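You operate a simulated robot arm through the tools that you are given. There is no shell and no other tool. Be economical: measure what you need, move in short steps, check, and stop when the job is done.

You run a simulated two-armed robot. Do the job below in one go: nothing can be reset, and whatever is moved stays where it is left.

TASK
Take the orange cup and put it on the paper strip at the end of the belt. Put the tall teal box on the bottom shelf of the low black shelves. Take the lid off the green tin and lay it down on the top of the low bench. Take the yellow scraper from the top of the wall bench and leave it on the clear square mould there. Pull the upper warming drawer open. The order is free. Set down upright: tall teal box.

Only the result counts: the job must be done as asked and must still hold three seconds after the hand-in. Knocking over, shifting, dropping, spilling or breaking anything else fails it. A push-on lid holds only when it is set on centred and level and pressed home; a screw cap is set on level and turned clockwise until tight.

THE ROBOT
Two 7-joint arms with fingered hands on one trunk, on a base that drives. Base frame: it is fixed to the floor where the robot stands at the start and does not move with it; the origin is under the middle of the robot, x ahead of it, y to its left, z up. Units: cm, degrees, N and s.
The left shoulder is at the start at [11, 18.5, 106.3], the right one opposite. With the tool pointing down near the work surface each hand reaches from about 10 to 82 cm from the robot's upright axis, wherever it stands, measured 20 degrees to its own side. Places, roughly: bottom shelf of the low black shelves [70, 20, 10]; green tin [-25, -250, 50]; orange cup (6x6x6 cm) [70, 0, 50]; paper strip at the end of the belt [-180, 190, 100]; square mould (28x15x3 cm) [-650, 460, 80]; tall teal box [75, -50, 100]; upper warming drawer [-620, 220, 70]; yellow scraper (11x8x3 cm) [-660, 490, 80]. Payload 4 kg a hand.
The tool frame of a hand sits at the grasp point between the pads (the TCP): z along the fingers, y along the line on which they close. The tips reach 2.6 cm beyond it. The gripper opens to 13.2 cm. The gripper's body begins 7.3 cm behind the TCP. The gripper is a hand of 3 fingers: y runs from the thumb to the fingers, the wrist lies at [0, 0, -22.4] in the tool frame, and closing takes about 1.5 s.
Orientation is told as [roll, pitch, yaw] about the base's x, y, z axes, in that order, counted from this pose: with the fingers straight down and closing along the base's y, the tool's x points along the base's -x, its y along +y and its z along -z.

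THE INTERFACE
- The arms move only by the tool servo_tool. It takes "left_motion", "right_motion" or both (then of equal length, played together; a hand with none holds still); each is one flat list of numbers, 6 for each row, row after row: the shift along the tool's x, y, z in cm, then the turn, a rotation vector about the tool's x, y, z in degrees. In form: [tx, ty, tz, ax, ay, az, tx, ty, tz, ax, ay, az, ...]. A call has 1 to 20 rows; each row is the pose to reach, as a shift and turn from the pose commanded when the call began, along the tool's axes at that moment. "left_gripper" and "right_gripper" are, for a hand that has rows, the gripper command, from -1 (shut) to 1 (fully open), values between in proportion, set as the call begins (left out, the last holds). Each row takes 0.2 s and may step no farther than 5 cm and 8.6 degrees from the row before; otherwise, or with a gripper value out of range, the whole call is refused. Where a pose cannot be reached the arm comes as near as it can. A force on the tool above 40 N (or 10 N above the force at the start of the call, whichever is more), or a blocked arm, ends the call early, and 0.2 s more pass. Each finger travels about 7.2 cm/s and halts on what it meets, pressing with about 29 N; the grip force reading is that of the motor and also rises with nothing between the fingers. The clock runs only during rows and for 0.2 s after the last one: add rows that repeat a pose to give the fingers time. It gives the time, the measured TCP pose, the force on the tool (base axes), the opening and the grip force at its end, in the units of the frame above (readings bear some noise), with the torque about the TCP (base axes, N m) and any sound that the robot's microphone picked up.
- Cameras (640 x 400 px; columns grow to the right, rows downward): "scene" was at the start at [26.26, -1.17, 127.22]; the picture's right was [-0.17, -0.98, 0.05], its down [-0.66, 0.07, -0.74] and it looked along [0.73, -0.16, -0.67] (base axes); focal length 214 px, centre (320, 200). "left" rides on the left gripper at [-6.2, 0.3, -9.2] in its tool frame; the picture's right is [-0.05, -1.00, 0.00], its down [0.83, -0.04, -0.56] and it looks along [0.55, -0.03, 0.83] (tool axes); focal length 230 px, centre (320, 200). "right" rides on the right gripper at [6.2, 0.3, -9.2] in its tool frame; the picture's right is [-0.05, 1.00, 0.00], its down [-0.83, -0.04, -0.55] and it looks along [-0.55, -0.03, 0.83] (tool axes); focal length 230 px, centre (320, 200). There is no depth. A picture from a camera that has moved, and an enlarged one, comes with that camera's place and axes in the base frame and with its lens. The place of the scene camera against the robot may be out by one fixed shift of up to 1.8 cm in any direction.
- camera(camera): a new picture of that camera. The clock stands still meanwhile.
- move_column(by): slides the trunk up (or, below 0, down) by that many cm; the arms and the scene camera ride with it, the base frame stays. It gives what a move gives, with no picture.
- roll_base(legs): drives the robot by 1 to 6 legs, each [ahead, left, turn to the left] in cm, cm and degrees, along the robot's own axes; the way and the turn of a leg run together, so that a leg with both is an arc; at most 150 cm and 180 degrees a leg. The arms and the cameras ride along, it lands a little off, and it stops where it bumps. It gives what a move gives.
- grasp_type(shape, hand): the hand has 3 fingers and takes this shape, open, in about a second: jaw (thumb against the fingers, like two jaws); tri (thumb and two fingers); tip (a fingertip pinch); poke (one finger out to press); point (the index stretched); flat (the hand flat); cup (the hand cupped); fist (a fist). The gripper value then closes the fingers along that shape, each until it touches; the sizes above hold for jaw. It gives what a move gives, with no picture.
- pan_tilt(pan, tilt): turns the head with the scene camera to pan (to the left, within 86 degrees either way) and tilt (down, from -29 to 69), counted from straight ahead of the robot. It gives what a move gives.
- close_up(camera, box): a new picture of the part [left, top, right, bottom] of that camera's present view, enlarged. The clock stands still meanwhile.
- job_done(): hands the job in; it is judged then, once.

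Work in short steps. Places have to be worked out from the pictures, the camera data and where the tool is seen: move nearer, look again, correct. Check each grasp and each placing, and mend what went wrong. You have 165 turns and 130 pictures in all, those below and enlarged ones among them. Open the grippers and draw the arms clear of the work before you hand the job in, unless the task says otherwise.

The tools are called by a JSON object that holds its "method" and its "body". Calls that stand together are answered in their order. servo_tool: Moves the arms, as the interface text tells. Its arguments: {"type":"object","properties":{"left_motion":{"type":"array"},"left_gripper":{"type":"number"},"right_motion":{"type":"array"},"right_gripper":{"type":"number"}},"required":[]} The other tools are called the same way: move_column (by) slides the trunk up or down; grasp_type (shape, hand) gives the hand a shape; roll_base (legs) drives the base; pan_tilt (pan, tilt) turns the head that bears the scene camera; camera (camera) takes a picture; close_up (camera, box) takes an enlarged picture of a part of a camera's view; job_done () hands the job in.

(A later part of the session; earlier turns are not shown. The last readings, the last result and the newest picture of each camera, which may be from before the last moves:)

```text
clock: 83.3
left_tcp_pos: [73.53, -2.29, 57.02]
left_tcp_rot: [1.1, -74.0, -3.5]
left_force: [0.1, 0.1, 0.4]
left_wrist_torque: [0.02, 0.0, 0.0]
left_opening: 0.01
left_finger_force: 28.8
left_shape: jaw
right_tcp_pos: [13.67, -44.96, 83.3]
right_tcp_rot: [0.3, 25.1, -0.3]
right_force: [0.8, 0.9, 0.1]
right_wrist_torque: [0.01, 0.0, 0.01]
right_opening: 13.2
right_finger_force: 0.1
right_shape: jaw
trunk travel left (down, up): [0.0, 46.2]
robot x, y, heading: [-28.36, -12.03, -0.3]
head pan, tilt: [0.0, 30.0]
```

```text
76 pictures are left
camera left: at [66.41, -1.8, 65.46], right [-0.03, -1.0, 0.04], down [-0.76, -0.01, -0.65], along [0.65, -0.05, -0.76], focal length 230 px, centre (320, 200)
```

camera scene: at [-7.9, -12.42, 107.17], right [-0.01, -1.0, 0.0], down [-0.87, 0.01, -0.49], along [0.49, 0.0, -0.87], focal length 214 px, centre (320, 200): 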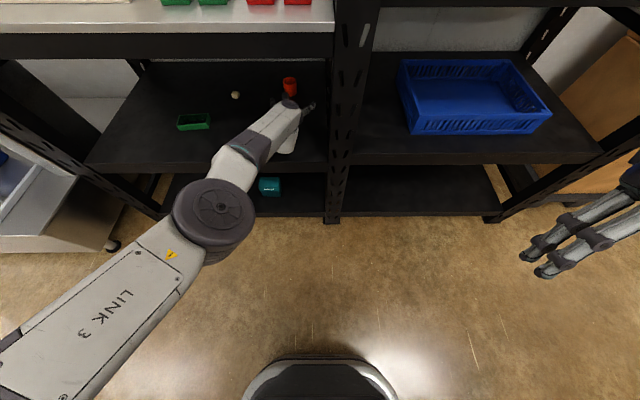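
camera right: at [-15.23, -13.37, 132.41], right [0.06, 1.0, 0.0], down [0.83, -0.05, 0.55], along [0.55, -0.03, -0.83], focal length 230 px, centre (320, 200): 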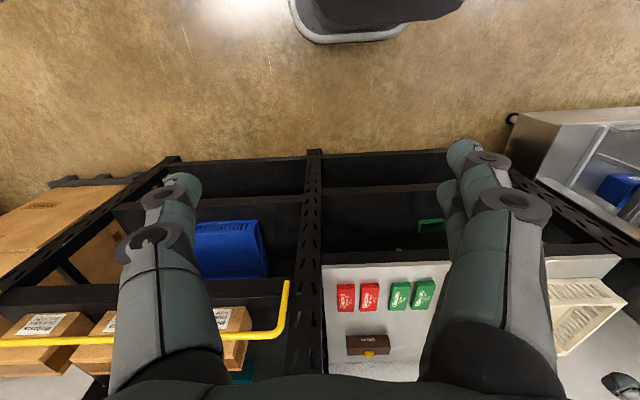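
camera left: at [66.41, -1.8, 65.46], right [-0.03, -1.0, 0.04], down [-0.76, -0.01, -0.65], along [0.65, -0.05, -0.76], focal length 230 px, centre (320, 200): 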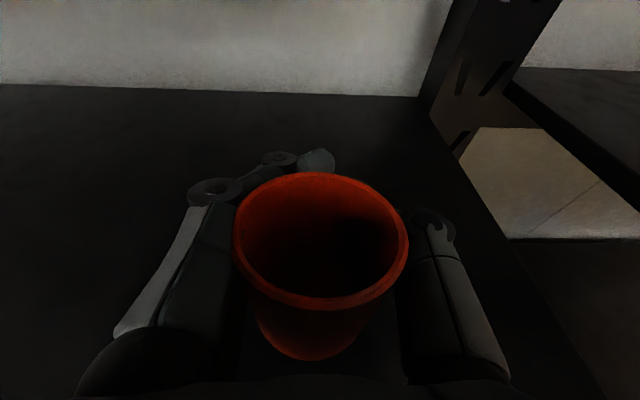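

The fingers closed past the cup, caging it with nothing in the pads: the cup's centre is about 2.5 cm behind the TCP. I lower again, open, back off 2.7 cm and regrip.

{"method": "servo_tool", "body": {"left_motion": [1.2, 0, 0.3, 0, -0.5, 0, 2.2, 0, 0.6, 0, -0.8, 0, 2.2, 0, 0.6, 0, -0.8, 0]}}

{"method": "servo_tool", "body": {"left_motion": [0, 0, 0, 0, 0, 0, 0, 0, 0, 0, 0, 0, 0, 0, 0, 0, 0, 0, 0, 0, 0, 0, 0, 0, 0, 0, 0, 0, 0, 0, 0, 0, 0, 0, 0, 0, 0, 0, 0, 0, 0, 0], "left_gripper": 1}}

{"method": "camera", "body": {"camera": "left"}}

```text
clock: 84.1
left_tcp_pos: [74.19, -1.64, 56.03]
left_tcp_rot: [0.9, -75.7, -2.8]
left_force: [-0.3, -0.4, -1.1]
left_wrist_torque: [0.0, 0.02, -0.03]
left_opening: 0.02
left_finger_force: 28.9
left_shape: jaw
right_tcp_pos: [13.86, -44.79, 83.41]
right_tcp_rot: [0.1, 25.0, -0.3]
right_force: [0.1, -0.5, 0.0]
right_wrist_torque: [0.01, 0.0, -0.02]
right_opening: 13.22
right_finger_force: 0.1
right_shape: jaw
trunk travel left (down, up): [0.0, 46.2]
robot x, y, heading: [-28.34, -11.74, -0.1]
head pan, tilt: [0.0, 30.0]
```

```text
clock: 85.7
left_tcp_pos: [74.15, -1.75, 55.91]
left_tcp_rot: [1.0, -75.6, -2.9]
left_force: [1.1, -0.1, -0.1]
left_wrist_torque: [0.0, 0.01, 0.02]
left_opening: 13.17
left_finger_force: 0.0
left_shape: jaw
right_tcp_pos: [13.92, -44.78, 83.45]
right_tcp_rot: [0.2, 24.9, -0.3]
right_force: [0.4, -0.5, -0.4]
right_wrist_torque: [0.02, 0.01, -0.01]
right_opening: 13.2
right_finger_force: 0.1
right_shape: jaw
trunk travel left (down, up): [0.0, 46.2]
robot x, y, heading: [-28.02, -11.56, -0.2]
head pan, tilt: [0.0, 30.0]
```

```text
75 pictures are left
camera left: at [66.78, -1.25, 64.09], right [-0.02, -1.0, 0.05], down [-0.75, -0.01, -0.67], along [0.67, -0.05, -0.74], focal length 230 px, centre (320, 200)
```

left: 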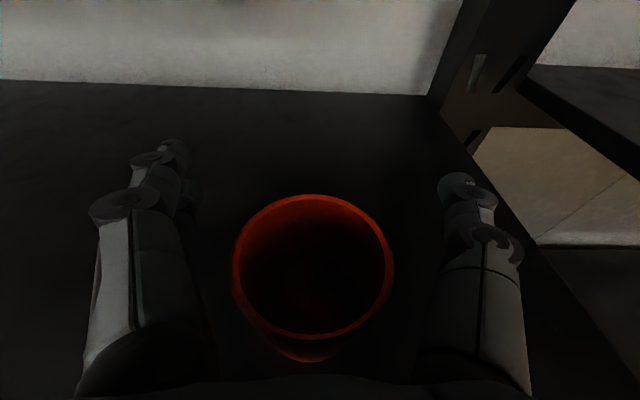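

The cup is still upright, centred near x 70.8. I back up 3.2 cm, lower 0.8 cm and close.

{"method": "roll_base", "body": {"legs": [[-3.2, 0, 0]]}}

{"method": "servo_tool", "body": {"left_motion": [0.8, 0, 0.2, 0, 0, 0, 0.8, 0, 0.2, 0, 0, 0]}}

{"method": "camera", "body": {"camera": "left"}}

{"method": "servo_tool", "body": {"left_motion": [0, 0, 0, 0, 0, 0, 0, 0, 0, 0, 0, 0, 0, 0, 0, 0, 0, 0, 0, 0, 0, 0, 0, 0, 0, 0, 0, 0, 0, 0, 0, 0, 0, 0, 0, 0, 0, 0, 0, 0, 0, 0], "left_gripper": -1}}

{"method": "camera", "body": {"camera": "left"}}

```text
clock: 86.6
left_tcp_pos: [71.04, -1.75, 55.85]
left_tcp_rot: [1.0, -75.6, -2.9]
left_force: [0.5, 0.3, 0.4]
left_wrist_torque: [0.0, 0.02, -0.02]
left_opening: 13.2
left_finger_force: 0.1
left_shape: jaw
right_tcp_pos: [10.82, -44.76, 83.52]
right_tcp_rot: [0.1, 25.0, -0.3]
right_force: [-0.5, 0.1, 0.7]
right_wrist_torque: [-0.02, -0.01, 0.0]
right_opening: 13.17
right_finger_force: 0.1
right_shape: jaw
trunk travel left (down, up): [0.0, 46.2]
robot x, y, heading: [-31.24, -11.15, -0.4]
head pan, tilt: [0.0, 30.0]
```

```text
clock: 87.2
left_tcp_pos: [70.97, -1.66, 55.22]
left_tcp_rot: [0.9, -75.6, -3.0]
left_force: [1.0, -0.7, 0.6]
left_wrist_torque: [0.01, -0.03, -0.01]
left_opening: 13.19
left_finger_force: 0.1
left_shape: jaw
right_tcp_pos: [10.74, -44.82, 83.44]
right_tcp_rot: [0.2, 25.0, -0.2]
right_force: [0.3, -0.4, -0.1]
right_wrist_torque: [-0.01, 0.01, 0.03]
right_opening: 13.19
right_finger_force: 0.3
right_shape: jaw
trunk travel left (down, up): [0.0, 46.2]
robot x, y, heading: [-31.54, -11.09, -0.3]
head pan, tilt: [0.0, 30.0]
```

```text
74 pictures are left
camera left: at [63.63, -1.12, 63.39], right [-0.02, -1.0, 0.05], down [-0.74, -0.01, -0.67], along [0.67, -0.05, -0.74], focal length 230 px, centre (320, 200)
```

left: 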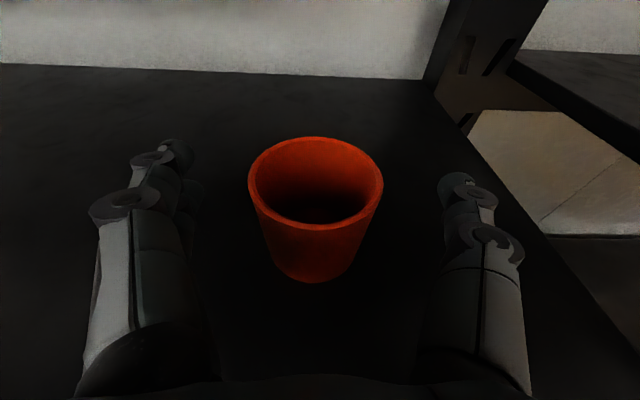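

```text
clock: 88.8
left_tcp_pos: [71.05, -1.6, 55.18]
left_tcp_rot: [0.8, -75.6, -2.8]
left_force: [0.0, 0.0, 0.2]
left_wrist_torque: [-0.02, 0.0, 0.0]
left_opening: 1.15
left_finger_force: 29.1
left_shape: jaw
right_tcp_pos: [10.8, -44.8, 83.46]
right_tcp_rot: [0.2, 25.1, -0.2]
right_force: [0.4, -0.1, -0.5]
right_wrist_torque: [0.01, -0.02, -0.01]
right_opening: 13.19
right_finger_force: 0.1
right_shape: jaw
trunk travel left (down, up): [0.0, 46.2]
robot x, y, heading: [-31.51, -11.66, -0.1]
head pan, tilt: [0.0, 30.0]
```

```text
73 pictures are left
camera left: at [63.64, -1.12, 63.3], right [-0.02, -1.0, 0.05], down [-0.75, -0.01, -0.67], along [0.67, -0.05, -0.74], focal length 230 px, centre (320, 200)
```

left: 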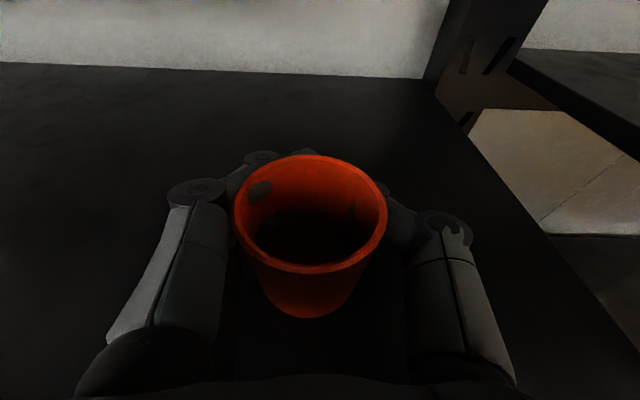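

The fingers wrap around the cup, with its axis about 1.5 cm behind the TCP: an enveloping grip. I try lifting 2 cm to see whether it holds.

{"method": "servo_tool", "body": {"left_motion": [-1, 0, -0.25, 0, 0, 0, -2, 0, -0.5, 0, 0, 0, -2, 0, -0.5, 0, 0, 0]}}

{"method": "camera", "body": {"camera": "left"}}

{"method": "camera", "body": {"camera": "scene"}}

```text
clock: 89.6
left_tcp_pos: [71.1, -1.7, 57.12]
left_tcp_rot: [0.9, -75.6, -2.9]
left_force: [0.4, 0.4, -0.9]
left_wrist_torque: [-0.02, 0.01, 0.02]
left_opening: 1.15
left_finger_force: 29.1
left_shape: jaw
right_tcp_pos: [10.74, -44.79, 83.35]
right_tcp_rot: [0.2, 24.9, -0.2]
right_force: [-0.9, -0.5, -0.1]
right_wrist_torque: [0.02, 0.02, 0.0]
right_opening: 13.19
right_finger_force: 0.1
right_shape: jaw
trunk travel left (down, up): [0.0, 46.2]
robot x, y, heading: [-31.69, -11.98, -0.5]
head pan, tilt: [0.0, 30.0]
```

```text
72 pictures are left
camera left: at [63.78, -1.22, 65.33], right [-0.02, -1.0, 0.05], down [-0.75, -0.01, -0.67], along [0.67, -0.05, -0.74], focal length 230 px, centre (320, 200)
```

left: 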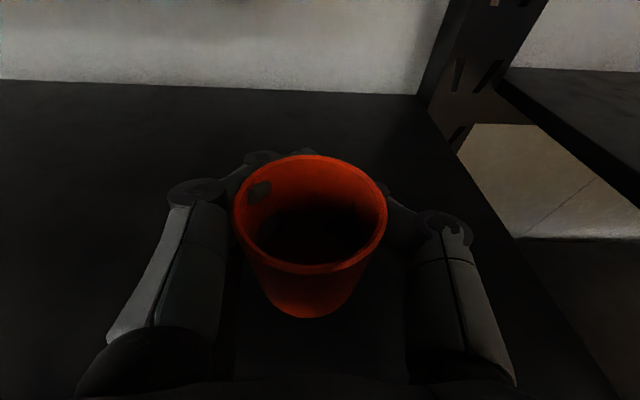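

```text
71 pictures are left
camera scene: at [5.63, -11.3, 107.19], right [0.0, -1.0, 0.0], down [-0.87, 0.0, -0.49], along [0.49, 0.0, -0.87], focal length 214 px, centre (320, 200)
```

scene: 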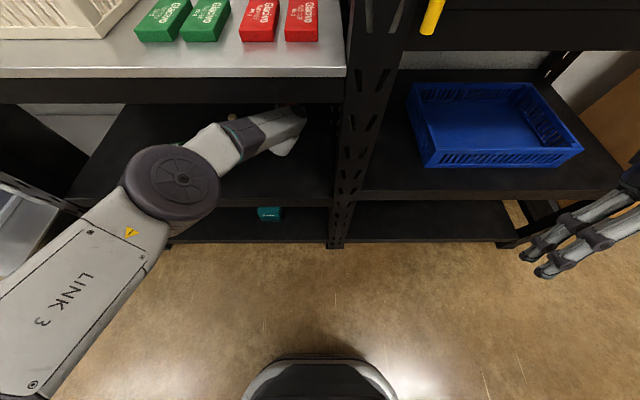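

The cup lifts with the hand and stays fixed. I back straight out from under the table.

{"method": "roll_base", "body": {"legs": [[-20, 0, 0], [-30, 0, 0]]}}

{"method": "pan_tilt", "body": {"pan": 80, "tilt": 0}}

{"method": "camera", "body": {"camera": "scene"}}

{"method": "camera", "body": {"camera": "left"}}

```text
clock: 92.8
left_tcp_pos: [21.17, -1.47, 57.12]
left_tcp_rot: [0.9, -75.6, -2.8]
left_force: [-0.4, -0.3, -0.6]
left_wrist_torque: [0.0, -0.01, -0.02]
left_opening: 1.15
left_finger_force: 28.8
left_shape: jaw
right_tcp_pos: [-39.01, -44.79, 83.44]
right_tcp_rot: [0.2, 24.9, -0.1]
right_force: [0.0, 0.4, -0.4]
right_wrist_torque: [-0.01, -0.02, 0.0]
right_opening: 13.17
right_finger_force: 0.1
right_shape: jaw
trunk travel left (down, up): [0.0, 46.2]
robot x, y, heading: [-81.54, -11.53, -0.2]
head pan, tilt: [0.0, 30.0]
```

```text
clock: 94.3
left_tcp_pos: [21.33, -1.4, 57.07]
left_tcp_rot: [0.9, -75.7, -2.8]
left_force: [0.8, 0.5, 0.0]
left_wrist_torque: [0.01, -0.03, -0.03]
left_opening: 1.16
left_finger_force: 29.5
left_shape: jaw
right_tcp_pos: [-38.99, -44.7, 83.37]
right_tcp_rot: [0.2, 25.0, -0.1]
right_force: [-0.1, 0.3, 0.2]
right_wrist_torque: [-0.01, -0.02, -0.03]
right_opening: 13.2
right_finger_force: 0.1
right_shape: jaw
trunk travel left (down, up): [0.0, 46.2]
robot x, y, heading: [-81.82, -11.26, -0.2]
head pan, tilt: [80.0, 0.0]
```

```text
70 pictures are left
camera scene: at [-48.14, -2.28, 115.19], right [0.84, -0.18, -0.51], down [-0.51, 0.0, -0.86], along [0.15, 0.98, -0.09], focal length 214 px, centre (320, 200)
```

scene: 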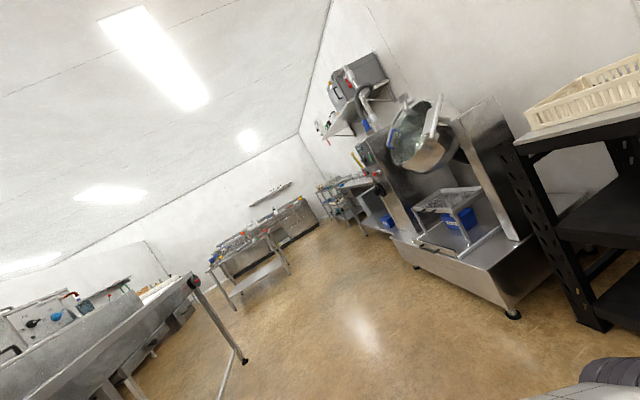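

```text
69 pictures are left
camera left: at [13.91, -0.96, 65.33], right [-0.02, -1.0, 0.05], down [-0.75, -0.02, -0.67], along [0.67, -0.05, -0.74], focal length 230 px, centre (320, 200)
```

left: 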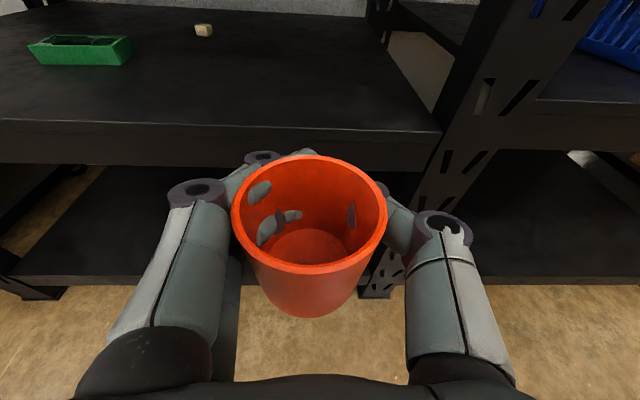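

The cup is held. The belt's end lies to the left-behind, around x -158 and beyond, y ≈170–215, z ≈90–100. I raise the trunk and draw the cup in before driving.

{"method": "move_column", "body": {"by": 27}}

{"method": "servo_tool", "body": {"left_motion": [-2.5, 0, -4, 0, 0, 0, -5, 0, -8, 0, 0, 0, -7.5, 0, -12, 0, 0, 0, -11, 0, -15, 0, 0, 0, -15, 0, -18, 0, 0, 0, -19, 0, -20, 0, 0, 0, -23, 0, -22, 0, 0, 0, -23, 0, -22, 0, 0, 0]}}

{"method": "roll_base", "body": {"legs": [[0, 0, 90]]}}

{"method": "pan_tilt", "body": {"pan": 25, "tilt": 15}}

{"method": "camera", "body": {"camera": "scene"}}

```text
clock: 97.1
left_tcp_pos: [14.63, -1.46, 128.34]
left_tcp_rot: [174.7, -79.9, -176.4]
left_force: [-0.1, -0.7, -0.3]
left_wrist_torque: [0.03, 0.0, 0.01]
left_opening: 1.17
left_finger_force: 28.5
left_shape: jaw
right_tcp_pos: [-38.98, -44.68, 110.4]
right_tcp_rot: [0.2, 25.2, -0.1]
right_force: [0.1, 0.2, -0.7]
right_wrist_torque: [0.0, -0.02, -0.01]
right_opening: 13.17
right_finger_force: 0.0
right_shape: jaw
trunk travel left (down, up): [-27.0, 19.2]
robot x, y, heading: [-81.57, -11.0, -0.3]
head pan, tilt: [80.0, 0.0]
```

```text
clock: 98.9
left_tcp_pos: [-10.95, -0.96, 147.34]
left_tcp_rot: [174.6, -80.0, -176.2]
left_force: [0.1, -0.2, -0.7]
left_wrist_torque: [-0.03, 0.02, -0.01]
left_opening: 1.16
left_finger_force: 29.3
left_shape: jaw
right_tcp_pos: [-38.93, -44.55, 110.36]
right_tcp_rot: [0.2, 24.9, -0.1]
right_force: [0.3, -0.2, -0.1]
right_wrist_torque: [0.02, -0.01, -0.05]
right_opening: 13.18
right_finger_force: 0.2
right_shape: jaw
trunk travel left (down, up): [-27.0, 19.2]
robot x, y, heading: [-81.29, -11.42, 0.1]
head pan, tilt: [80.0, 0.0]
```

```text
clock: 103.2
left_tcp_pos: [-94.72, 58.35, 147.38]
left_tcp_rot: [174.8, -79.9, -84.1]
left_force: [-0.5, 0.2, 0.3]
left_wrist_torque: [0.0, -0.01, -0.03]
left_opening: 1.15
left_finger_force: 28.3
left_shape: jaw
right_tcp_pos: [-49.9, 32.15, 110.5]
right_tcp_rot: [0.2, 24.9, 92.4]
right_force: [0.2, 0.1, -0.1]
right_wrist_torque: [-0.01, -0.03, -0.02]
right_opening: 13.16
right_finger_force: 0.0
right_shape: jaw
trunk travel left (down, up): [-27.0, 19.2]
robot x, y, heading: [-81.25, -11.36, 92.2]
head pan, tilt: [80.0, 0.0]
```

```text
clock: 104.4
left_tcp_pos: [-94.78, 58.28, 147.29]
left_tcp_rot: [174.8, -79.9, -84.1]
left_force: [-0.3, -0.3, 0.0]
left_wrist_torque: [0.0, 0.02, 0.02]
left_opening: 1.13
left_finger_force: 29.4
left_shape: jaw
right_tcp_pos: [-49.92, 32.14, 110.47]
right_tcp_rot: [0.2, 25.0, 92.3]
right_force: [-1.0, 0.2, -0.3]
right_wrist_torque: [0.03, 0.03, -0.02]
right_opening: 13.18
right_finger_force: 0.0
right_shape: jaw
trunk travel left (down, up): [-27.0, 19.2]
robot x, y, heading: [-81.38, -11.49, 92.1]
head pan, tilt: [25.0, 15.0]
```

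```text
68 pictures are left
camera scene: at [-84.64, 1.96, 149.03], right [0.89, 0.46, -0.04], down [0.12, -0.32, -0.94], along [-0.44, 0.83, -0.34], focal length 214 px, centre (320, 200)
```

scene: 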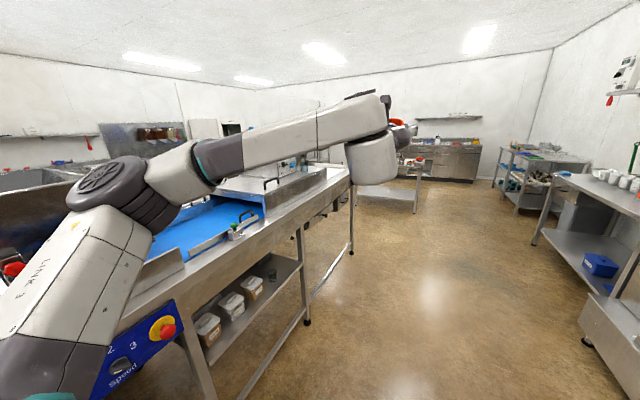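

The trunk's lean tilted the hand 25° upward during the raise; I correct that. The belt runs along y with its near side at x≈-158, so I drive forward along it to y≈185.

{"method": "servo_tool", "body": {"left_motion": [0, 0, 0, 0, 6, 0, 0, 0, 0, 0, 12, 0, 0, 0, 0, 0, 18, 0, 0, 0, 0, 0, 24.5, 0, 0, 0, 0, 0, 24.5, 0]}}

{"method": "roll_base", "body": {"legs": [[140, -10, 0], [55, 0, 0]]}}

{"method": "pan_tilt", "body": {"pan": 75, "tilt": 25}}

{"method": "camera", "body": {"camera": "scene"}}

```text
clock: 105.6
left_tcp_pos: [-94.71, 58.1, 147.38]
left_tcp_rot: [3.8, -75.5, 87.3]
left_force: [0.1, 0.0, -0.4]
left_wrist_torque: [-0.01, 0.01, 0.01]
left_opening: 1.13
left_finger_force: 29.0
left_shape: jaw
right_tcp_pos: [-50.01, 32.19, 110.4]
right_tcp_rot: [0.2, 25.0, 92.2]
right_force: [-0.7, -0.4, -0.3]
right_wrist_torque: [0.01, 0.04, -0.03]
right_opening: 13.18
right_finger_force: 0.0
right_shape: jaw
trunk travel left (down, up): [-27.0, 19.2]
robot x, y, heading: [-81.18, -11.7, 92.1]
head pan, tilt: [25.0, 15.0]
```

```text
clock: 115.5
left_tcp_pos: [-93.26, 254.82, 147.38]
left_tcp_rot: [3.6, -75.6, 87.4]
left_force: [0.9, 0.4, -0.1]
left_wrist_torque: [0.0, -0.02, -0.01]
left_opening: 1.13
left_finger_force: 29.2
left_shape: jaw
right_tcp_pos: [-48.27, 229.07, 110.48]
right_tcp_rot: [0.2, 25.0, 92.4]
right_force: [0.3, 0.4, -1.0]
right_wrist_torque: [-0.01, 0.02, -0.01]
right_opening: 13.18
right_finger_force: 0.0
right_shape: jaw
trunk travel left (down, up): [-27.0, 19.2]
robot x, y, heading: [-79.39, 185.34, 92.5]
head pan, tilt: [25.0, 15.0]
```

```text
clock: 116.6
left_tcp_pos: [-93.29, 254.91, 147.4]
left_tcp_rot: [3.7, -75.7, 87.4]
left_force: [-0.1, 0.8, 0.6]
left_wrist_torque: [0.01, 0.04, -0.04]
left_opening: 1.13
left_finger_force: 29.3
left_shape: jaw
right_tcp_pos: [-48.26, 229.0, 110.43]
right_tcp_rot: [0.2, 24.9, 92.3]
right_force: [0.4, -0.1, -0.6]
right_wrist_torque: [0.0, -0.04, -0.01]
right_opening: 13.2
right_finger_force: 0.1
right_shape: jaw
trunk travel left (down, up): [-27.0, 19.2]
robot x, y, heading: [-79.81, 185.37, 92.5]
head pan, tilt: [75.0, 25.0]
```

```text
67 pictures are left
camera scene: at [-87.57, 192.27, 148.0], right [0.22, 0.97, -0.09], down [0.42, -0.18, -0.89], along [-0.88, 0.16, -0.44], focal length 214 px, centre (320, 200)
```

scene: 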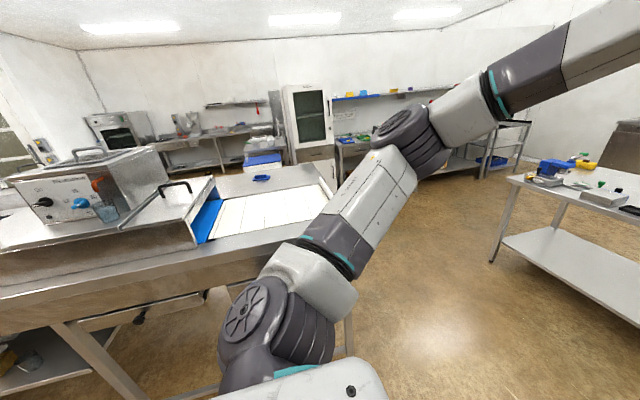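

The paper strip is visible: about x -222..-176, y 155..200. I turn left to face it.

{"method": "roll_base", "body": {"legs": [[0, 0, 87]]}}

{"method": "pan_tilt", "body": {"pan": 0, "tilt": 35}}

{"method": "camera", "body": {"camera": "scene"}}

{"method": "camera", "body": {"camera": "left"}}

```text
clock: 120.7
left_tcp_pos: [-149.95, 177.04, 147.34]
left_tcp_rot: [3.7, -75.6, 172.9]
left_force: [0.5, 0.2, -0.7]
left_wrist_torque: [0.0, -0.01, 0.01]
left_opening: 1.12
left_finger_force: 29.2
left_shape: jaw
right_tcp_pos: [-120.71, 219.59, 110.52]
right_tcp_rot: [0.2, 25.1, 178.0]
right_force: [0.5, 0.5, 0.5]
right_wrist_torque: [0.02, 0.01, 0.02]
right_opening: 13.19
right_finger_force: 0.0
right_shape: jaw
trunk travel left (down, up): [-27.0, 19.2]
robot x, y, heading: [-79.33, 184.95, 178.1]
head pan, tilt: [75.0, 25.0]
```

```text
clock: 122.2
left_tcp_pos: [-149.96, 177.02, 147.34]
left_tcp_rot: [3.7, -75.6, 172.9]
left_force: [0.6, 0.5, -1.1]
left_wrist_torque: [0.01, 0.0, 0.02]
left_opening: 1.1
left_finger_force: 29.0
left_shape: jaw
right_tcp_pos: [-120.84, 219.87, 110.52]
right_tcp_rot: [0.2, 25.0, 178.0]
right_force: [0.2, 0.1, 0.6]
right_wrist_torque: [-0.01, 0.01, -0.01]
right_opening: 13.18
right_finger_force: 0.0
right_shape: jaw
trunk travel left (down, up): [-27.0, 19.2]
robot x, y, heading: [-79.62, 185.27, 177.8]
head pan, tilt: [0.0, 35.0]
```

```text
66 pictures are left
camera scene: at [-91.58, 186.14, 145.81], right [0.04, 1.0, 0.0], down [0.65, -0.02, -0.76], along [-0.76, 0.03, -0.65], focal length 214 px, centre (320, 200)
```

scene: 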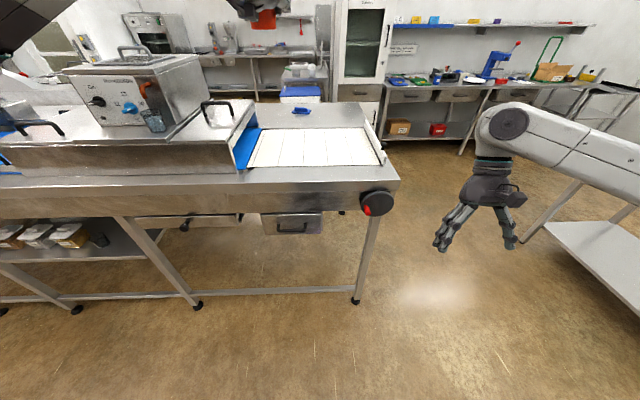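

```text
65 pictures are left
camera left: at [-142.54, 176.33, 155.58], right [0.05, 1.0, 0.03], down [0.74, -0.01, -0.67], along [-0.67, 0.06, -0.74], focal length 230 px, centre (320, 200)
```

left: 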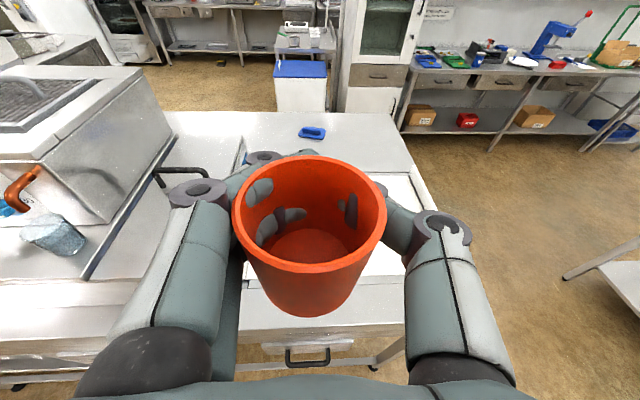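

The strip is at x -214..-173, y 156..217, z≈96. I roll 22 cm nearer and bring the cup to about z 108 above (-186,180), levelling the small roll error.

{"method": "roll_base", "body": {"legs": [[22, 0, 2]]}}

{"method": "servo_tool", "body": {"left_motion": [4, 0, 2.8, 0.7, 0, 0, 8, 0, 5.5, 1.4, 0, 0, 12, 0, 8.2, 2.1, 0, 0, 16, 0, 11, 2.8, 0, 0, 20, 0, 13.7, 2.8, 0, 0, 24, 0, 16.5, 2.8, 0, 0, 28, 0, 19.2, 2.8, 0, 0, 32, 0, 22, 2.8, 0, 0, 35, 0, 24.7, 2.8, 0, 0, 35, 0, 24.7, 2.8, 0, 0]}}

{"method": "camera", "body": {"camera": "left"}}

{"method": "camera", "body": {"camera": "scene"}}

```text
clock: 123.8
left_tcp_pos: [-171.15, 174.91, 147.37]
left_tcp_rot: [3.7, -75.7, 174.9]
left_force: [1.0, 0.5, -0.7]
left_wrist_torque: [0.0, 0.0, -0.01]
left_opening: 1.13
left_finger_force: 29.4
left_shape: jaw
right_tcp_pos: [-143.32, 218.73, 110.55]
right_tcp_rot: [0.2, 24.9, 180.0]
right_force: [-1.3, -0.3, 0.0]
right_wrist_torque: [0.02, -0.01, 0.0]
right_opening: 13.19
right_finger_force: 0.1
right_shape: jaw
trunk travel left (down, up): [-27.0, 19.2]
robot x, y, heading: [-101.08, 185.45, 179.7]
head pan, tilt: [0.0, 35.0]
```

```text
clock: 126.0
left_tcp_pos: [-186.41, 174.67, 107.29]
left_tcp_rot: [0.8, -75.6, 175.0]
left_force: [-0.4, 0.3, -0.3]
left_wrist_torque: [0.01, 0.05, 0.02]
left_opening: 1.09
left_finger_force: 29.3
left_shape: jaw
right_tcp_pos: [-143.31, 218.66, 110.49]
right_tcp_rot: [0.2, 25.1, 179.9]
right_force: [0.1, 0.8, 0.2]
right_wrist_torque: [-0.02, -0.01, -0.01]
right_opening: 13.2
right_finger_force: 0.0
right_shape: jaw
trunk travel left (down, up): [-27.0, 19.2]
robot x, y, heading: [-101.07, 185.71, 179.9]
head pan, tilt: [0.0, 35.0]
```

```text
64 pictures are left
camera left: at [-178.95, 173.85, 115.5], right [0.06, 1.0, 0.05], down [0.74, -0.01, -0.67], along [-0.66, 0.08, -0.74], focal length 230 px, centre (320, 200)
```

left: 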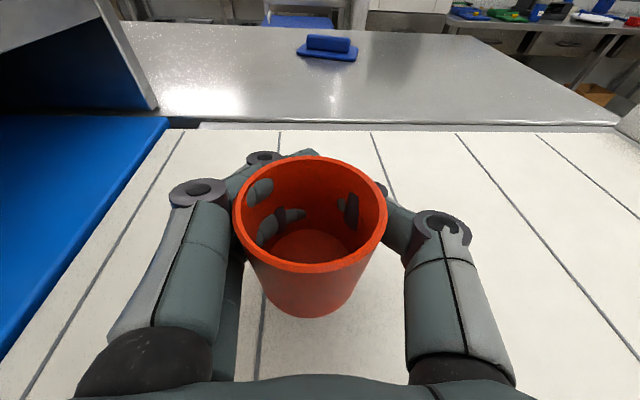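

```text
63 pictures are left
camera scene: at [-112.97, 186.0, 145.82], right [0.0, 1.0, 0.0], down [0.65, 0.0, -0.76], along [-0.76, 0.0, -0.65], focal length 214 px, centre (320, 200)
```

scene: 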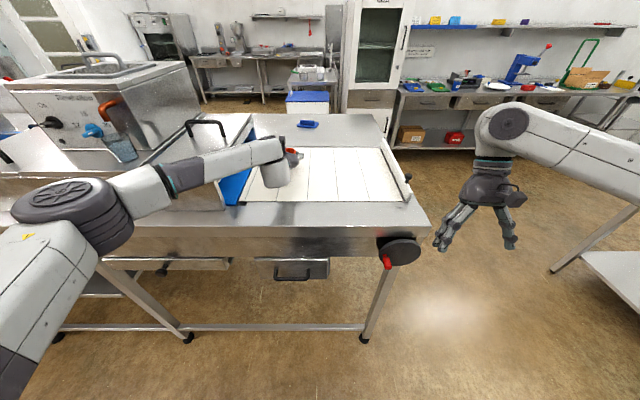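

Well over the strip. I lower 5.5 cm, then in small steps until the cup touches.

{"method": "servo_tool", "body": {"left_motion": [2.7, 0, 0.7, 0, 0, 0, 5.3, 0, 1.4, 0, 0, 0, 5.3, 0, 1.4, 0, 0, 0]}}

{"method": "servo_tool", "body": {"left_motion": [0.4, 0, 0.1, 0, 0, 0, 0.8, 0, 0.2, 0, 0, 0]}}

{"method": "camera", "body": {"camera": "left"}}

```text
clock: 126.8
left_tcp_pos: [-187.01, 174.82, 103.61]
left_tcp_rot: [0.7, -77.1, 175.3]
left_force: [6.8, -1.0, 18.9]
left_wrist_torque: [0.03, 0.12, 0.01]
left_opening: 0.76
left_finger_force: 28.8
left_shape: jaw
right_tcp_pos: [-143.24, 218.63, 110.48]
right_tcp_rot: [0.2, 24.9, 180.0]
right_force: [-0.4, 0.7, 0.0]
right_wrist_torque: [-0.01, -0.04, 0.0]
right_opening: 13.2
right_finger_force: 0.1
right_shape: jaw
trunk travel left (down, up): [-27.0, 19.2]
robot x, y, heading: [-100.93, 185.51, 180.0]
head pan, tilt: [0.0, 35.0]
stopped in row 3 (left hand): the force on the tool passed its limit at 44 N (the readings are from after the stop); the commanded pose is now the measured one
```

```text
clock: 127.4
left_tcp_pos: [-186.91, 174.81, 103.54]
left_tcp_rot: [1.5, -77.8, 174.7]
left_force: [-5.7, 1.0, 39.7]
left_wrist_torque: [0.15, 0.75, 0.03]
left_opening: 0.63
left_finger_force: 29.3
left_shape: jaw
right_tcp_pos: [-142.86, 218.85, 110.86]
right_tcp_rot: [0.4, 24.7, 180.0]
right_force: [0.1, -0.2, 0.3]
right_wrist_torque: [-0.03, 0.01, -0.02]
right_opening: 13.19
right_finger_force: 0.0
right_shape: jaw
trunk travel left (down, up): [-27.0, 19.2]
robot x, y, heading: [-101.08, 185.29, 179.6]
head pan, tilt: [0.0, 35.0]
```

```text
62 pictures are left
camera left: at [-179.16, 173.97, 111.56], right [0.06, 1.0, 0.05], down [0.72, -0.01, -0.69], along [-0.69, 0.07, -0.72], focal length 230 px, centre (320, 200)
```

left: 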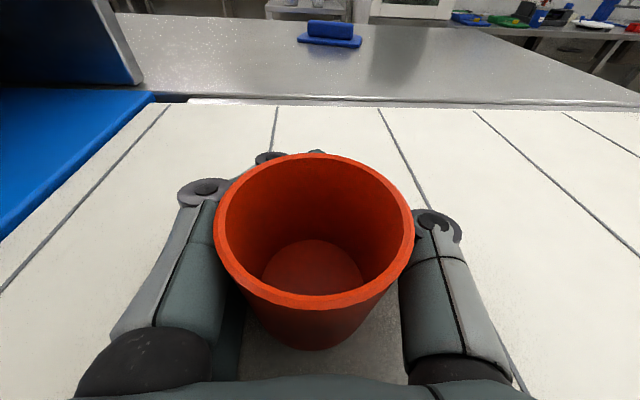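

It touched at TCP z≈104 (surface near 99). I relieve by 0.6 cm, level, and open.

{"method": "servo_tool", "body": {"left_motion": [-0.5, 0, -0.1, 0, 1.5, 0, -0.6, 0, -0.15, 0, 2, 0, -0.6, 0, -0.15, 0, 2, 0]}}

{"method": "servo_tool", "body": {"left_motion": [0, 0, 0, 0, 0, 0, 0, 0, 0, 0, 0, 0, 0, 0, 0, 0, 0, 0, 0, 0, 0, 0, 0, 0, 0, 0, 0, 0, 0, 0, 0, 0, 0, 0, 0, 0, 0, 0, 0, 0, 0, 0], "left_gripper": 1}}

{"method": "camera", "body": {"camera": "left"}}

```text
clock: 128.2
left_tcp_pos: [-186.96, 174.83, 103.76]
left_tcp_rot: [1.3, -75.3, 174.7]
left_force: [-8.3, 1.6, 31.9]
left_wrist_torque: [0.13, 0.66, -0.04]
left_opening: 0.63
left_finger_force: 28.9
left_shape: jaw
right_tcp_pos: [-143.09, 218.91, 110.58]
right_tcp_rot: [0.3, 24.8, 180.0]
right_force: [-0.8, 0.0, 0.6]
right_wrist_torque: [0.0, -0.01, 0.01]
right_opening: 13.18
right_finger_force: 0.1
right_shape: jaw
trunk travel left (down, up): [-27.0, 19.2]
robot x, y, heading: [-100.6, 185.43, 179.6]
head pan, tilt: [0.0, 35.0]
```

```text
clock: 129.8
left_tcp_pos: [-186.65, 175.27, 103.87]
left_tcp_rot: [1.4, -75.4, 174.6]
left_force: [4.5, 12.9, 33.7]
left_wrist_torque: [-1.39, 0.94, -0.2]
left_opening: 12.96
left_finger_force: 0.0
left_shape: jaw
right_tcp_pos: [-142.83, 219.01, 110.59]
right_tcp_rot: [0.5, 24.7, -180.0]
right_force: [-0.4, 0.4, -0.4]
right_wrist_torque: [-0.01, -0.01, 0.0]
right_opening: 13.18
right_finger_force: 0.1
right_shape: jaw
trunk travel left (down, up): [-27.0, 19.2]
robot x, y, heading: [-100.76, 185.93, 180.1]
head pan, tilt: [0.0, 35.0]
```

```text
61 pictures are left
camera left: at [-179.29, 174.31, 112.17], right [0.06, 1.0, 0.04], down [0.75, -0.01, -0.66], along [-0.66, 0.07, -0.75], focal length 230 px, centre (320, 200)
```

left: 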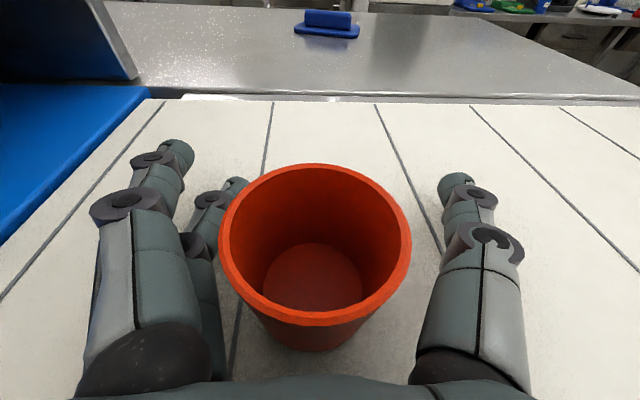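

The lower finger still presses on the belt. I raise the hand 2 cm straight up with the fingers open.

{"method": "servo_tool", "body": {"left_motion": [-1, 0, -0.25, 0, 0, 0, -1.95, 0, -0.5, 0, 0, 0, -1.95, 0, -0.5, 0, 0, 0]}}

{"method": "camera", "body": {"camera": "left"}}

```text
clock: 130.6
left_tcp_pos: [-187.02, 174.76, 104.88]
left_tcp_rot: [0.7, -74.5, 175.3]
left_force: [-0.2, 0.1, -0.5]
left_wrist_torque: [0.01, 0.0, -0.01]
left_opening: 13.2
left_finger_force: 0.0
left_shape: jaw
right_tcp_pos: [-143.32, 218.61, 110.45]
right_tcp_rot: [0.2, 24.9, -180.0]
right_force: [0.5, 1.2, 0.0]
right_wrist_torque: [0.0, 0.02, 0.03]
right_opening: 13.18
right_finger_force: 0.1
right_shape: jaw
trunk travel left (down, up): [-27.0, 19.2]
robot x, y, heading: [-101.04, 185.61, 180.0]
head pan, tilt: [0.0, 35.0]
```

```text
60 pictures are left
camera left: at [-179.63, 173.92, 113.11], right [0.06, 1.0, 0.05], down [0.76, -0.01, -0.65], along [-0.65, 0.07, -0.76], focal length 230 px, centre (320, 200)
```

left: 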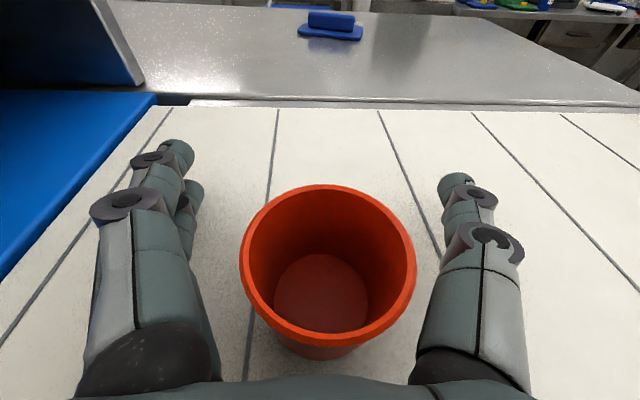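

The cup stands free on the strip. I back out 25 cm and check.

{"method": "roll_base", "body": {"legs": [[-8, 0, 0], [-20, 0, 0]]}}

{"method": "camera", "body": {"camera": "scene"}}

```text
clock: 132.9
left_tcp_pos: [-159.64, 175.1, 104.88]
left_tcp_rot: [0.7, -74.7, 175.1]
left_force: [-0.6, -0.1, 0.4]
left_wrist_torque: [-0.02, -0.03, 0.02]
left_opening: 13.2
left_finger_force: 0.1
left_shape: jaw
right_tcp_pos: [-115.6, 218.75, 110.45]
right_tcp_rot: [0.2, 24.9, 179.9]
right_force: [0.0, 0.5, 0.1]
right_wrist_torque: [-0.02, 0.02, 0.0]
right_opening: 13.2
right_finger_force: 0.1
right_shape: jaw
trunk travel left (down, up): [-27.0, 19.2]
robot x, y, heading: [-73.68, 185.41, 179.6]
head pan, tilt: [0.0, 35.0]
```

```text
59 pictures are left
camera scene: at [-85.55, 186.08, 145.79], right [0.0, 1.0, 0.0], down [0.65, 0.0, -0.76], along [-0.76, 0.0, -0.65], focal length 214 px, centre (320, 200)
```

scene: 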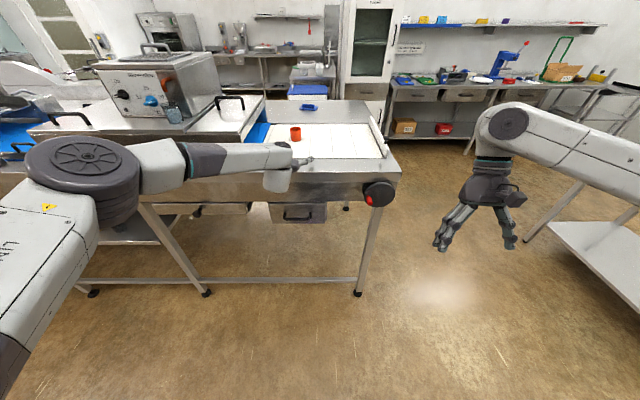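

The cup stands on the paper strip. Next is the far west side (drawer, scraper). I raise the left hand and shift right to y≈285 to look down the corridor past the belt's end.

{"method": "servo_tool", "body": {"left_motion": [-4.8, 0, -1.3, 0, 0, 0, -9.6, 0, -2.6, 0, 0, 0, -14.5, 0, -3.9, 0, 0, 0, -19.3, 0, -5.2, 0, 0, 0, -24, 0, -6.5, 0, 0, 0, -24, 0, -6.5, 0, 0, 0]}}

{"method": "roll_base", "body": {"legs": [[0, 100, 0]]}}

```text
refused: row 3 steps farther than a row can; nothing moved
```

```text
clock: 134.7
left_tcp_pos: [-158.88, 163.14, 104.67]
left_tcp_rot: [-2.4, -74.2, 174.5]
left_force: [3.2, 23.7, 4.0]
left_wrist_torque: [-0.14, 0.13, -0.3]
left_opening: 13.04
left_finger_force: 0.1
left_shape: jaw
right_tcp_pos: [-115.29, 203.56, 110.49]
right_tcp_rot: [0.2, 25.0, 179.0]
right_force: [-0.4, -1.3, 0.7]
right_wrist_torque: [0.07, -0.03, 0.03]
right_opening: 13.21
right_finger_force: 0.0
right_shape: jaw
trunk travel left (down, up): [-27.0, 19.2]
robot x, y, heading: [-73.37, 169.95, 178.7]
head pan, tilt: [0.0, 35.0]
stopped in leg 1: the force on the tool passed its limit at 45 N (the readings are from after the stop); the commanded pose is now the measured one
```

Sign slip: facing -x, left is -y, and the hand touched the cover's tray. I go back right at once, then look for any damage.

{"method": "roll_base", "body": {"legs": [[0, -18, 0]]}}

{"method": "camera", "body": {"camera": "scene"}}

```text
clock: 136.2
left_tcp_pos: [-158.87, 179.64, 104.67]
left_tcp_rot: [-1.2, -74.2, 174.7]
left_force: [-0.7, 0.6, 0.6]
left_wrist_torque: [0.01, 0.0, 0.02]
left_opening: 13.21
left_finger_force: 0.1
left_shape: jaw
right_tcp_pos: [-115.29, 221.29, 110.41]
right_tcp_rot: [0.1, 25.0, 179.3]
right_force: [0.2, 0.3, 0.3]
right_wrist_torque: [-0.01, 0.0, 0.03]
right_opening: 13.21
right_finger_force: 0.0
right_shape: jaw
trunk travel left (down, up): [-27.0, 19.2]
robot x, y, heading: [-73.25, 187.68, 179.2]
head pan, tilt: [0.0, 35.0]
```

```text
58 pictures are left
camera scene: at [-85.32, 188.28, 145.81], right [0.01, 1.0, 0.0], down [0.65, -0.01, -0.76], along [-0.76, 0.01, -0.65], focal length 214 px, centre (320, 200)
```

scene: 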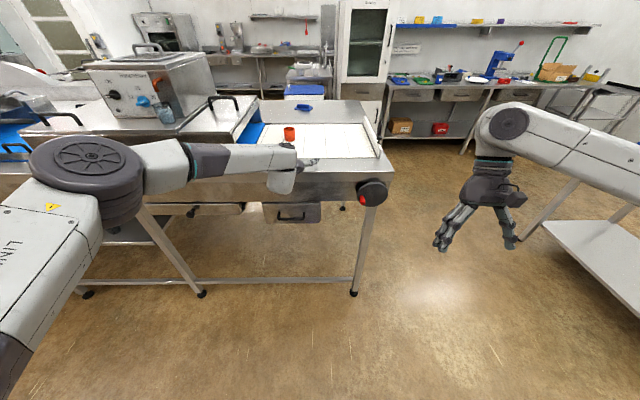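

Nothing has changed on the belt. Now I raise the left hand and drive right to y≈285.

{"method": "servo_tool", "body": {"left_motion": [-4.6, 0, -1.2, 0, 0, 0, -9.2, 0, -2.4, 0, 0, 0, -13.8, 0, -3.6, 0, 0, 0, -18.4, 0, -4.8, 0, 0, 0, -23, 0, -6, 0, 0, 0, -23, 0, -6, 0, 0, 0]}}

{"method": "roll_base", "body": {"legs": [[-10, 0, 0], [0, -95, 0]]}}

{"method": "pan_tilt", "body": {"pan": 0, "tilt": 20}}

{"method": "camera", "body": {"camera": "scene"}}

```text
clock: 137.6
left_tcp_pos: [-159.19, 179.9, 128.5]
left_tcp_rot: [-1.3, -74.1, 174.7]
left_force: [-0.6, -1.2, -0.9]
left_wrist_torque: [-0.01, 0.02, -0.02]
left_opening: 13.21
left_finger_force: 0.1
left_shape: jaw
right_tcp_pos: [-115.3, 221.3, 110.43]
right_tcp_rot: [0.2, 25.0, 179.3]
right_force: [0.3, 0.8, 0.5]
right_wrist_torque: [0.01, -0.01, -0.01]
right_opening: 13.19
right_finger_force: 0.0
right_shape: jaw
trunk travel left (down, up): [-27.0, 19.2]
robot x, y, heading: [-73.44, 187.68, 178.9]
head pan, tilt: [0.0, 35.0]
```

```text
clock: 143.2
left_tcp_pos: [-149.46, 270.82, 128.61]
left_tcp_rot: [-1.2, -74.2, 176.1]
left_force: [-0.8, 0.2, -0.8]
left_wrist_torque: [-0.01, -0.01, 0.01]
left_opening: 13.17
left_finger_force: 0.1
left_shape: jaw
right_tcp_pos: [-106.45, 313.14, 110.36]
right_tcp_rot: [0.2, 25.0, -179.5]
right_force: [-0.3, 0.2, -0.1]
right_wrist_torque: [0.05, 0.01, 0.01]
right_opening: 13.22
right_finger_force: 0.1
right_shape: jaw
trunk travel left (down, up): [-27.0, 19.2]
robot x, y, heading: [-63.37, 280.56, -179.7]
head pan, tilt: [0.0, 35.0]
```

```text
clock: 144.0
left_tcp_pos: [-149.52, 270.89, 128.61]
left_tcp_rot: [-1.3, -74.2, 175.9]
left_force: [0.5, -0.7, -0.3]
left_wrist_torque: [0.0, 0.01, 0.03]
left_opening: 13.18
left_finger_force: 0.1
left_shape: jaw
right_tcp_pos: [-106.47, 313.1, 110.41]
right_tcp_rot: [0.2, 25.0, -179.5]
right_force: [-0.8, -0.3, -0.4]
right_wrist_torque: [-0.03, 0.01, 0.0]
right_opening: 13.19
right_finger_force: 0.0
right_shape: jaw
trunk travel left (down, up): [-27.0, 19.2]
robot x, y, heading: [-63.63, 280.24, -179.5]
head pan, tilt: [0.0, 20.0]
```

```text
57 pictures are left
camera scene: at [-76.46, 280.8, 148.13], right [-0.01, 1.0, 0.0], down [0.43, 0.0, -0.9], along [-0.9, -0.01, -0.43], focal length 214 px, centre (320, 200)
```

scene: 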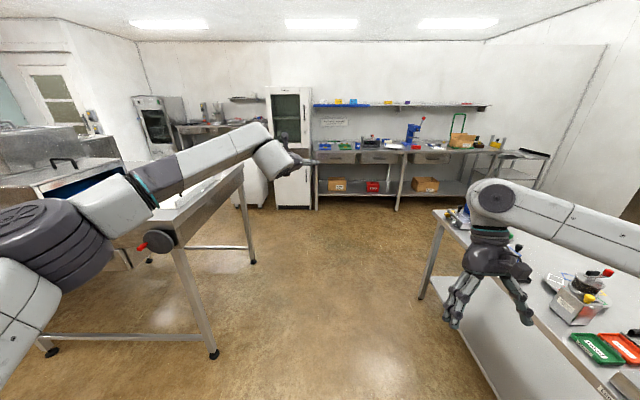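

The corridor west is free. The white cabinet with drawers is near y 200 and the wall bench to its right. I drive west about 370 cm.

{"method": "roll_base", "body": {"legs": [[130, 0, 0], [120, 0, 0], [120, 0, 0]]}}

{"method": "camera", "body": {"camera": "scene"}}

```text
clock: 153.9
left_tcp_pos: [-349.75, 256.13, 128.96]
left_tcp_rot: [-2.6, -74.0, -180.0]
left_force: [8.8, 1.9, 2.0]
left_wrist_torque: [-0.2, 0.14, 0.6]
left_opening: 13.2
left_finger_force: 0.0
left_shape: jaw
right_tcp_pos: [-309.93, 300.11, 110.52]
right_tcp_rot: [0.1, 24.9, -175.9]
right_force: [-0.1, -0.3, -0.2]
right_wrist_torque: [0.01, -0.01, 0.03]
right_opening: 13.18
right_finger_force: 0.2
right_shape: jaw
trunk travel left (down, up): [-27.0, 19.2]
robot x, y, heading: [-265.67, 270.22, -175.8]
head pan, tilt: [0.0, 20.0]
stopped in leg 2: the force on the tool passed its limit at 147 N (the readings are from after the stop); the commanded pose is now the measured one
```

```text
56 pictures are left
camera scene: at [-277.87, 269.54, 148.18], right [-0.07, 1.0, 0.0], down [0.43, 0.03, -0.9], along [-0.9, -0.07, -0.43], focal length 214 px, centre (320, 200)
```

scene: 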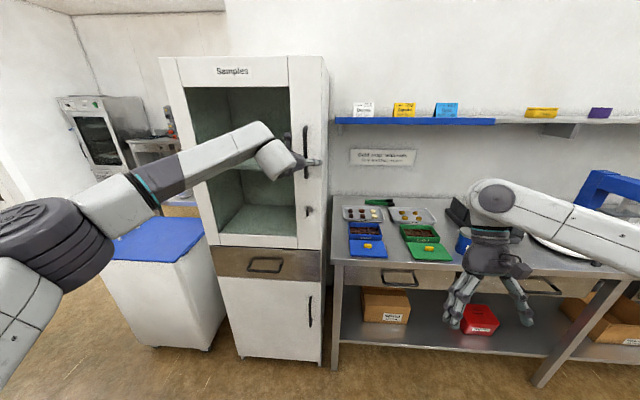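

I misjudged the range: the hand ran into the "Samples" cabinet door handle. I back away and check the cabinet.

{"method": "roll_base", "body": {"legs": [[-45, 0, -4]]}}

{"method": "pan_tilt", "body": {"pan": 10, "tilt": 10}}

{"method": "camera", "body": {"camera": "scene"}}

```text
clock: 156.6
left_tcp_pos: [-306.74, 263.86, 128.56]
left_tcp_rot: [-2.7, -73.8, 175.8]
left_force: [0.0, -0.1, -0.3]
left_wrist_torque: [0.02, 0.0, -0.01]
left_opening: 13.18
left_finger_force: 0.1
left_shape: jaw
right_tcp_pos: [-263.66, 304.79, 110.39]
right_tcp_rot: [0.2, 25.1, 179.8]
right_force: [0.7, 0.1, -0.3]
right_wrist_torque: [-0.03, 0.0, -0.01]
right_opening: 13.18
right_finger_force: 0.0
right_shape: jaw
trunk travel left (down, up): [-27.0, 19.2]
robot x, y, heading: [-221.61, 271.66, 179.9]
head pan, tilt: [0.0, 20.0]
```

```text
clock: 157.3
left_tcp_pos: [-306.56, 263.95, 128.61]
left_tcp_rot: [-2.6, -73.9, 175.9]
left_force: [-0.1, 0.7, 0.4]
left_wrist_torque: [0.0, 0.0, 0.01]
left_opening: 13.2
left_finger_force: 0.0
left_shape: jaw
right_tcp_pos: [-263.47, 304.83, 110.41]
right_tcp_rot: [0.2, 25.0, 179.8]
right_force: [-0.4, 0.8, 0.3]
right_wrist_torque: [-0.01, -0.02, -0.02]
right_opening: 13.19
right_finger_force: 0.0
right_shape: jaw
trunk travel left (down, up): [-27.0, 19.2]
robot x, y, heading: [-221.27, 271.6, 179.5]
head pan, tilt: [10.0, 10.0]
```

```text
55 pictures are left
camera scene: at [-233.92, 270.51, 149.78], right [-0.17, 0.99, -0.02], down [0.26, 0.03, -0.96], along [-0.95, -0.17, -0.27], focal length 214 px, centre (320, 200)
```

scene: 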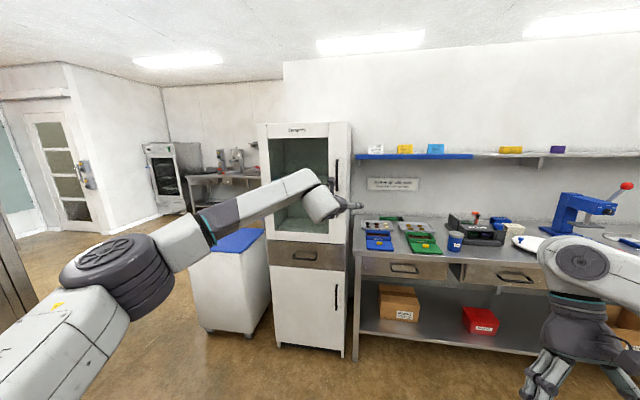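

The cabinet looks undisturbed. The drawer (-620,220) and the wall bench must lie behind this partition, so I look to the left for the way around.

{"method": "pan_tilt", "body": {"pan": 60, "tilt": 15}}

{"method": "camera", "body": {"camera": "scene"}}

```text
clock: 158.5
left_tcp_pos: [-306.63, 263.91, 128.56]
left_tcp_rot: [-2.6, -74.0, 175.9]
left_force: [0.8, -0.1, 0.0]
left_wrist_torque: [0.02, 0.0, 0.03]
left_opening: 13.19
left_finger_force: 0.0
left_shape: jaw
right_tcp_pos: [-263.44, 304.88, 110.51]
right_tcp_rot: [0.3, 25.0, 179.8]
right_force: [0.1, -0.3, 0.0]
right_wrist_torque: [-0.01, -0.03, 0.02]
right_opening: 13.2
right_finger_force: 0.0
right_shape: jaw
trunk travel left (down, up): [-27.0, 19.2]
robot x, y, heading: [-221.13, 271.41, 179.8]
head pan, tilt: [60.0, 15.0]
```

```text
54 pictures are left
camera scene: at [-229.46, 264.03, 149.39], right [-0.86, 0.5, -0.08], down [0.22, 0.22, -0.95], along [-0.46, -0.84, -0.3], focal length 214 px, centre (320, 200)
```

scene: 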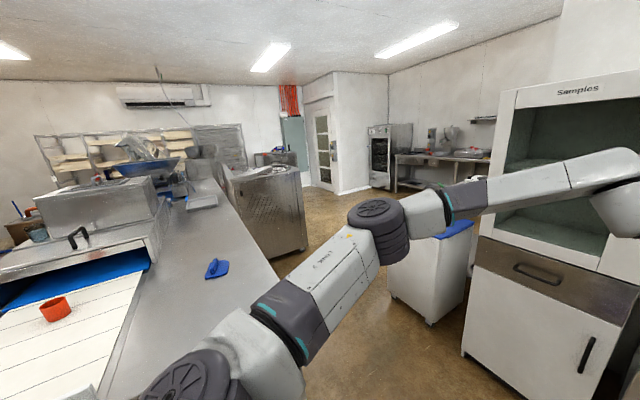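

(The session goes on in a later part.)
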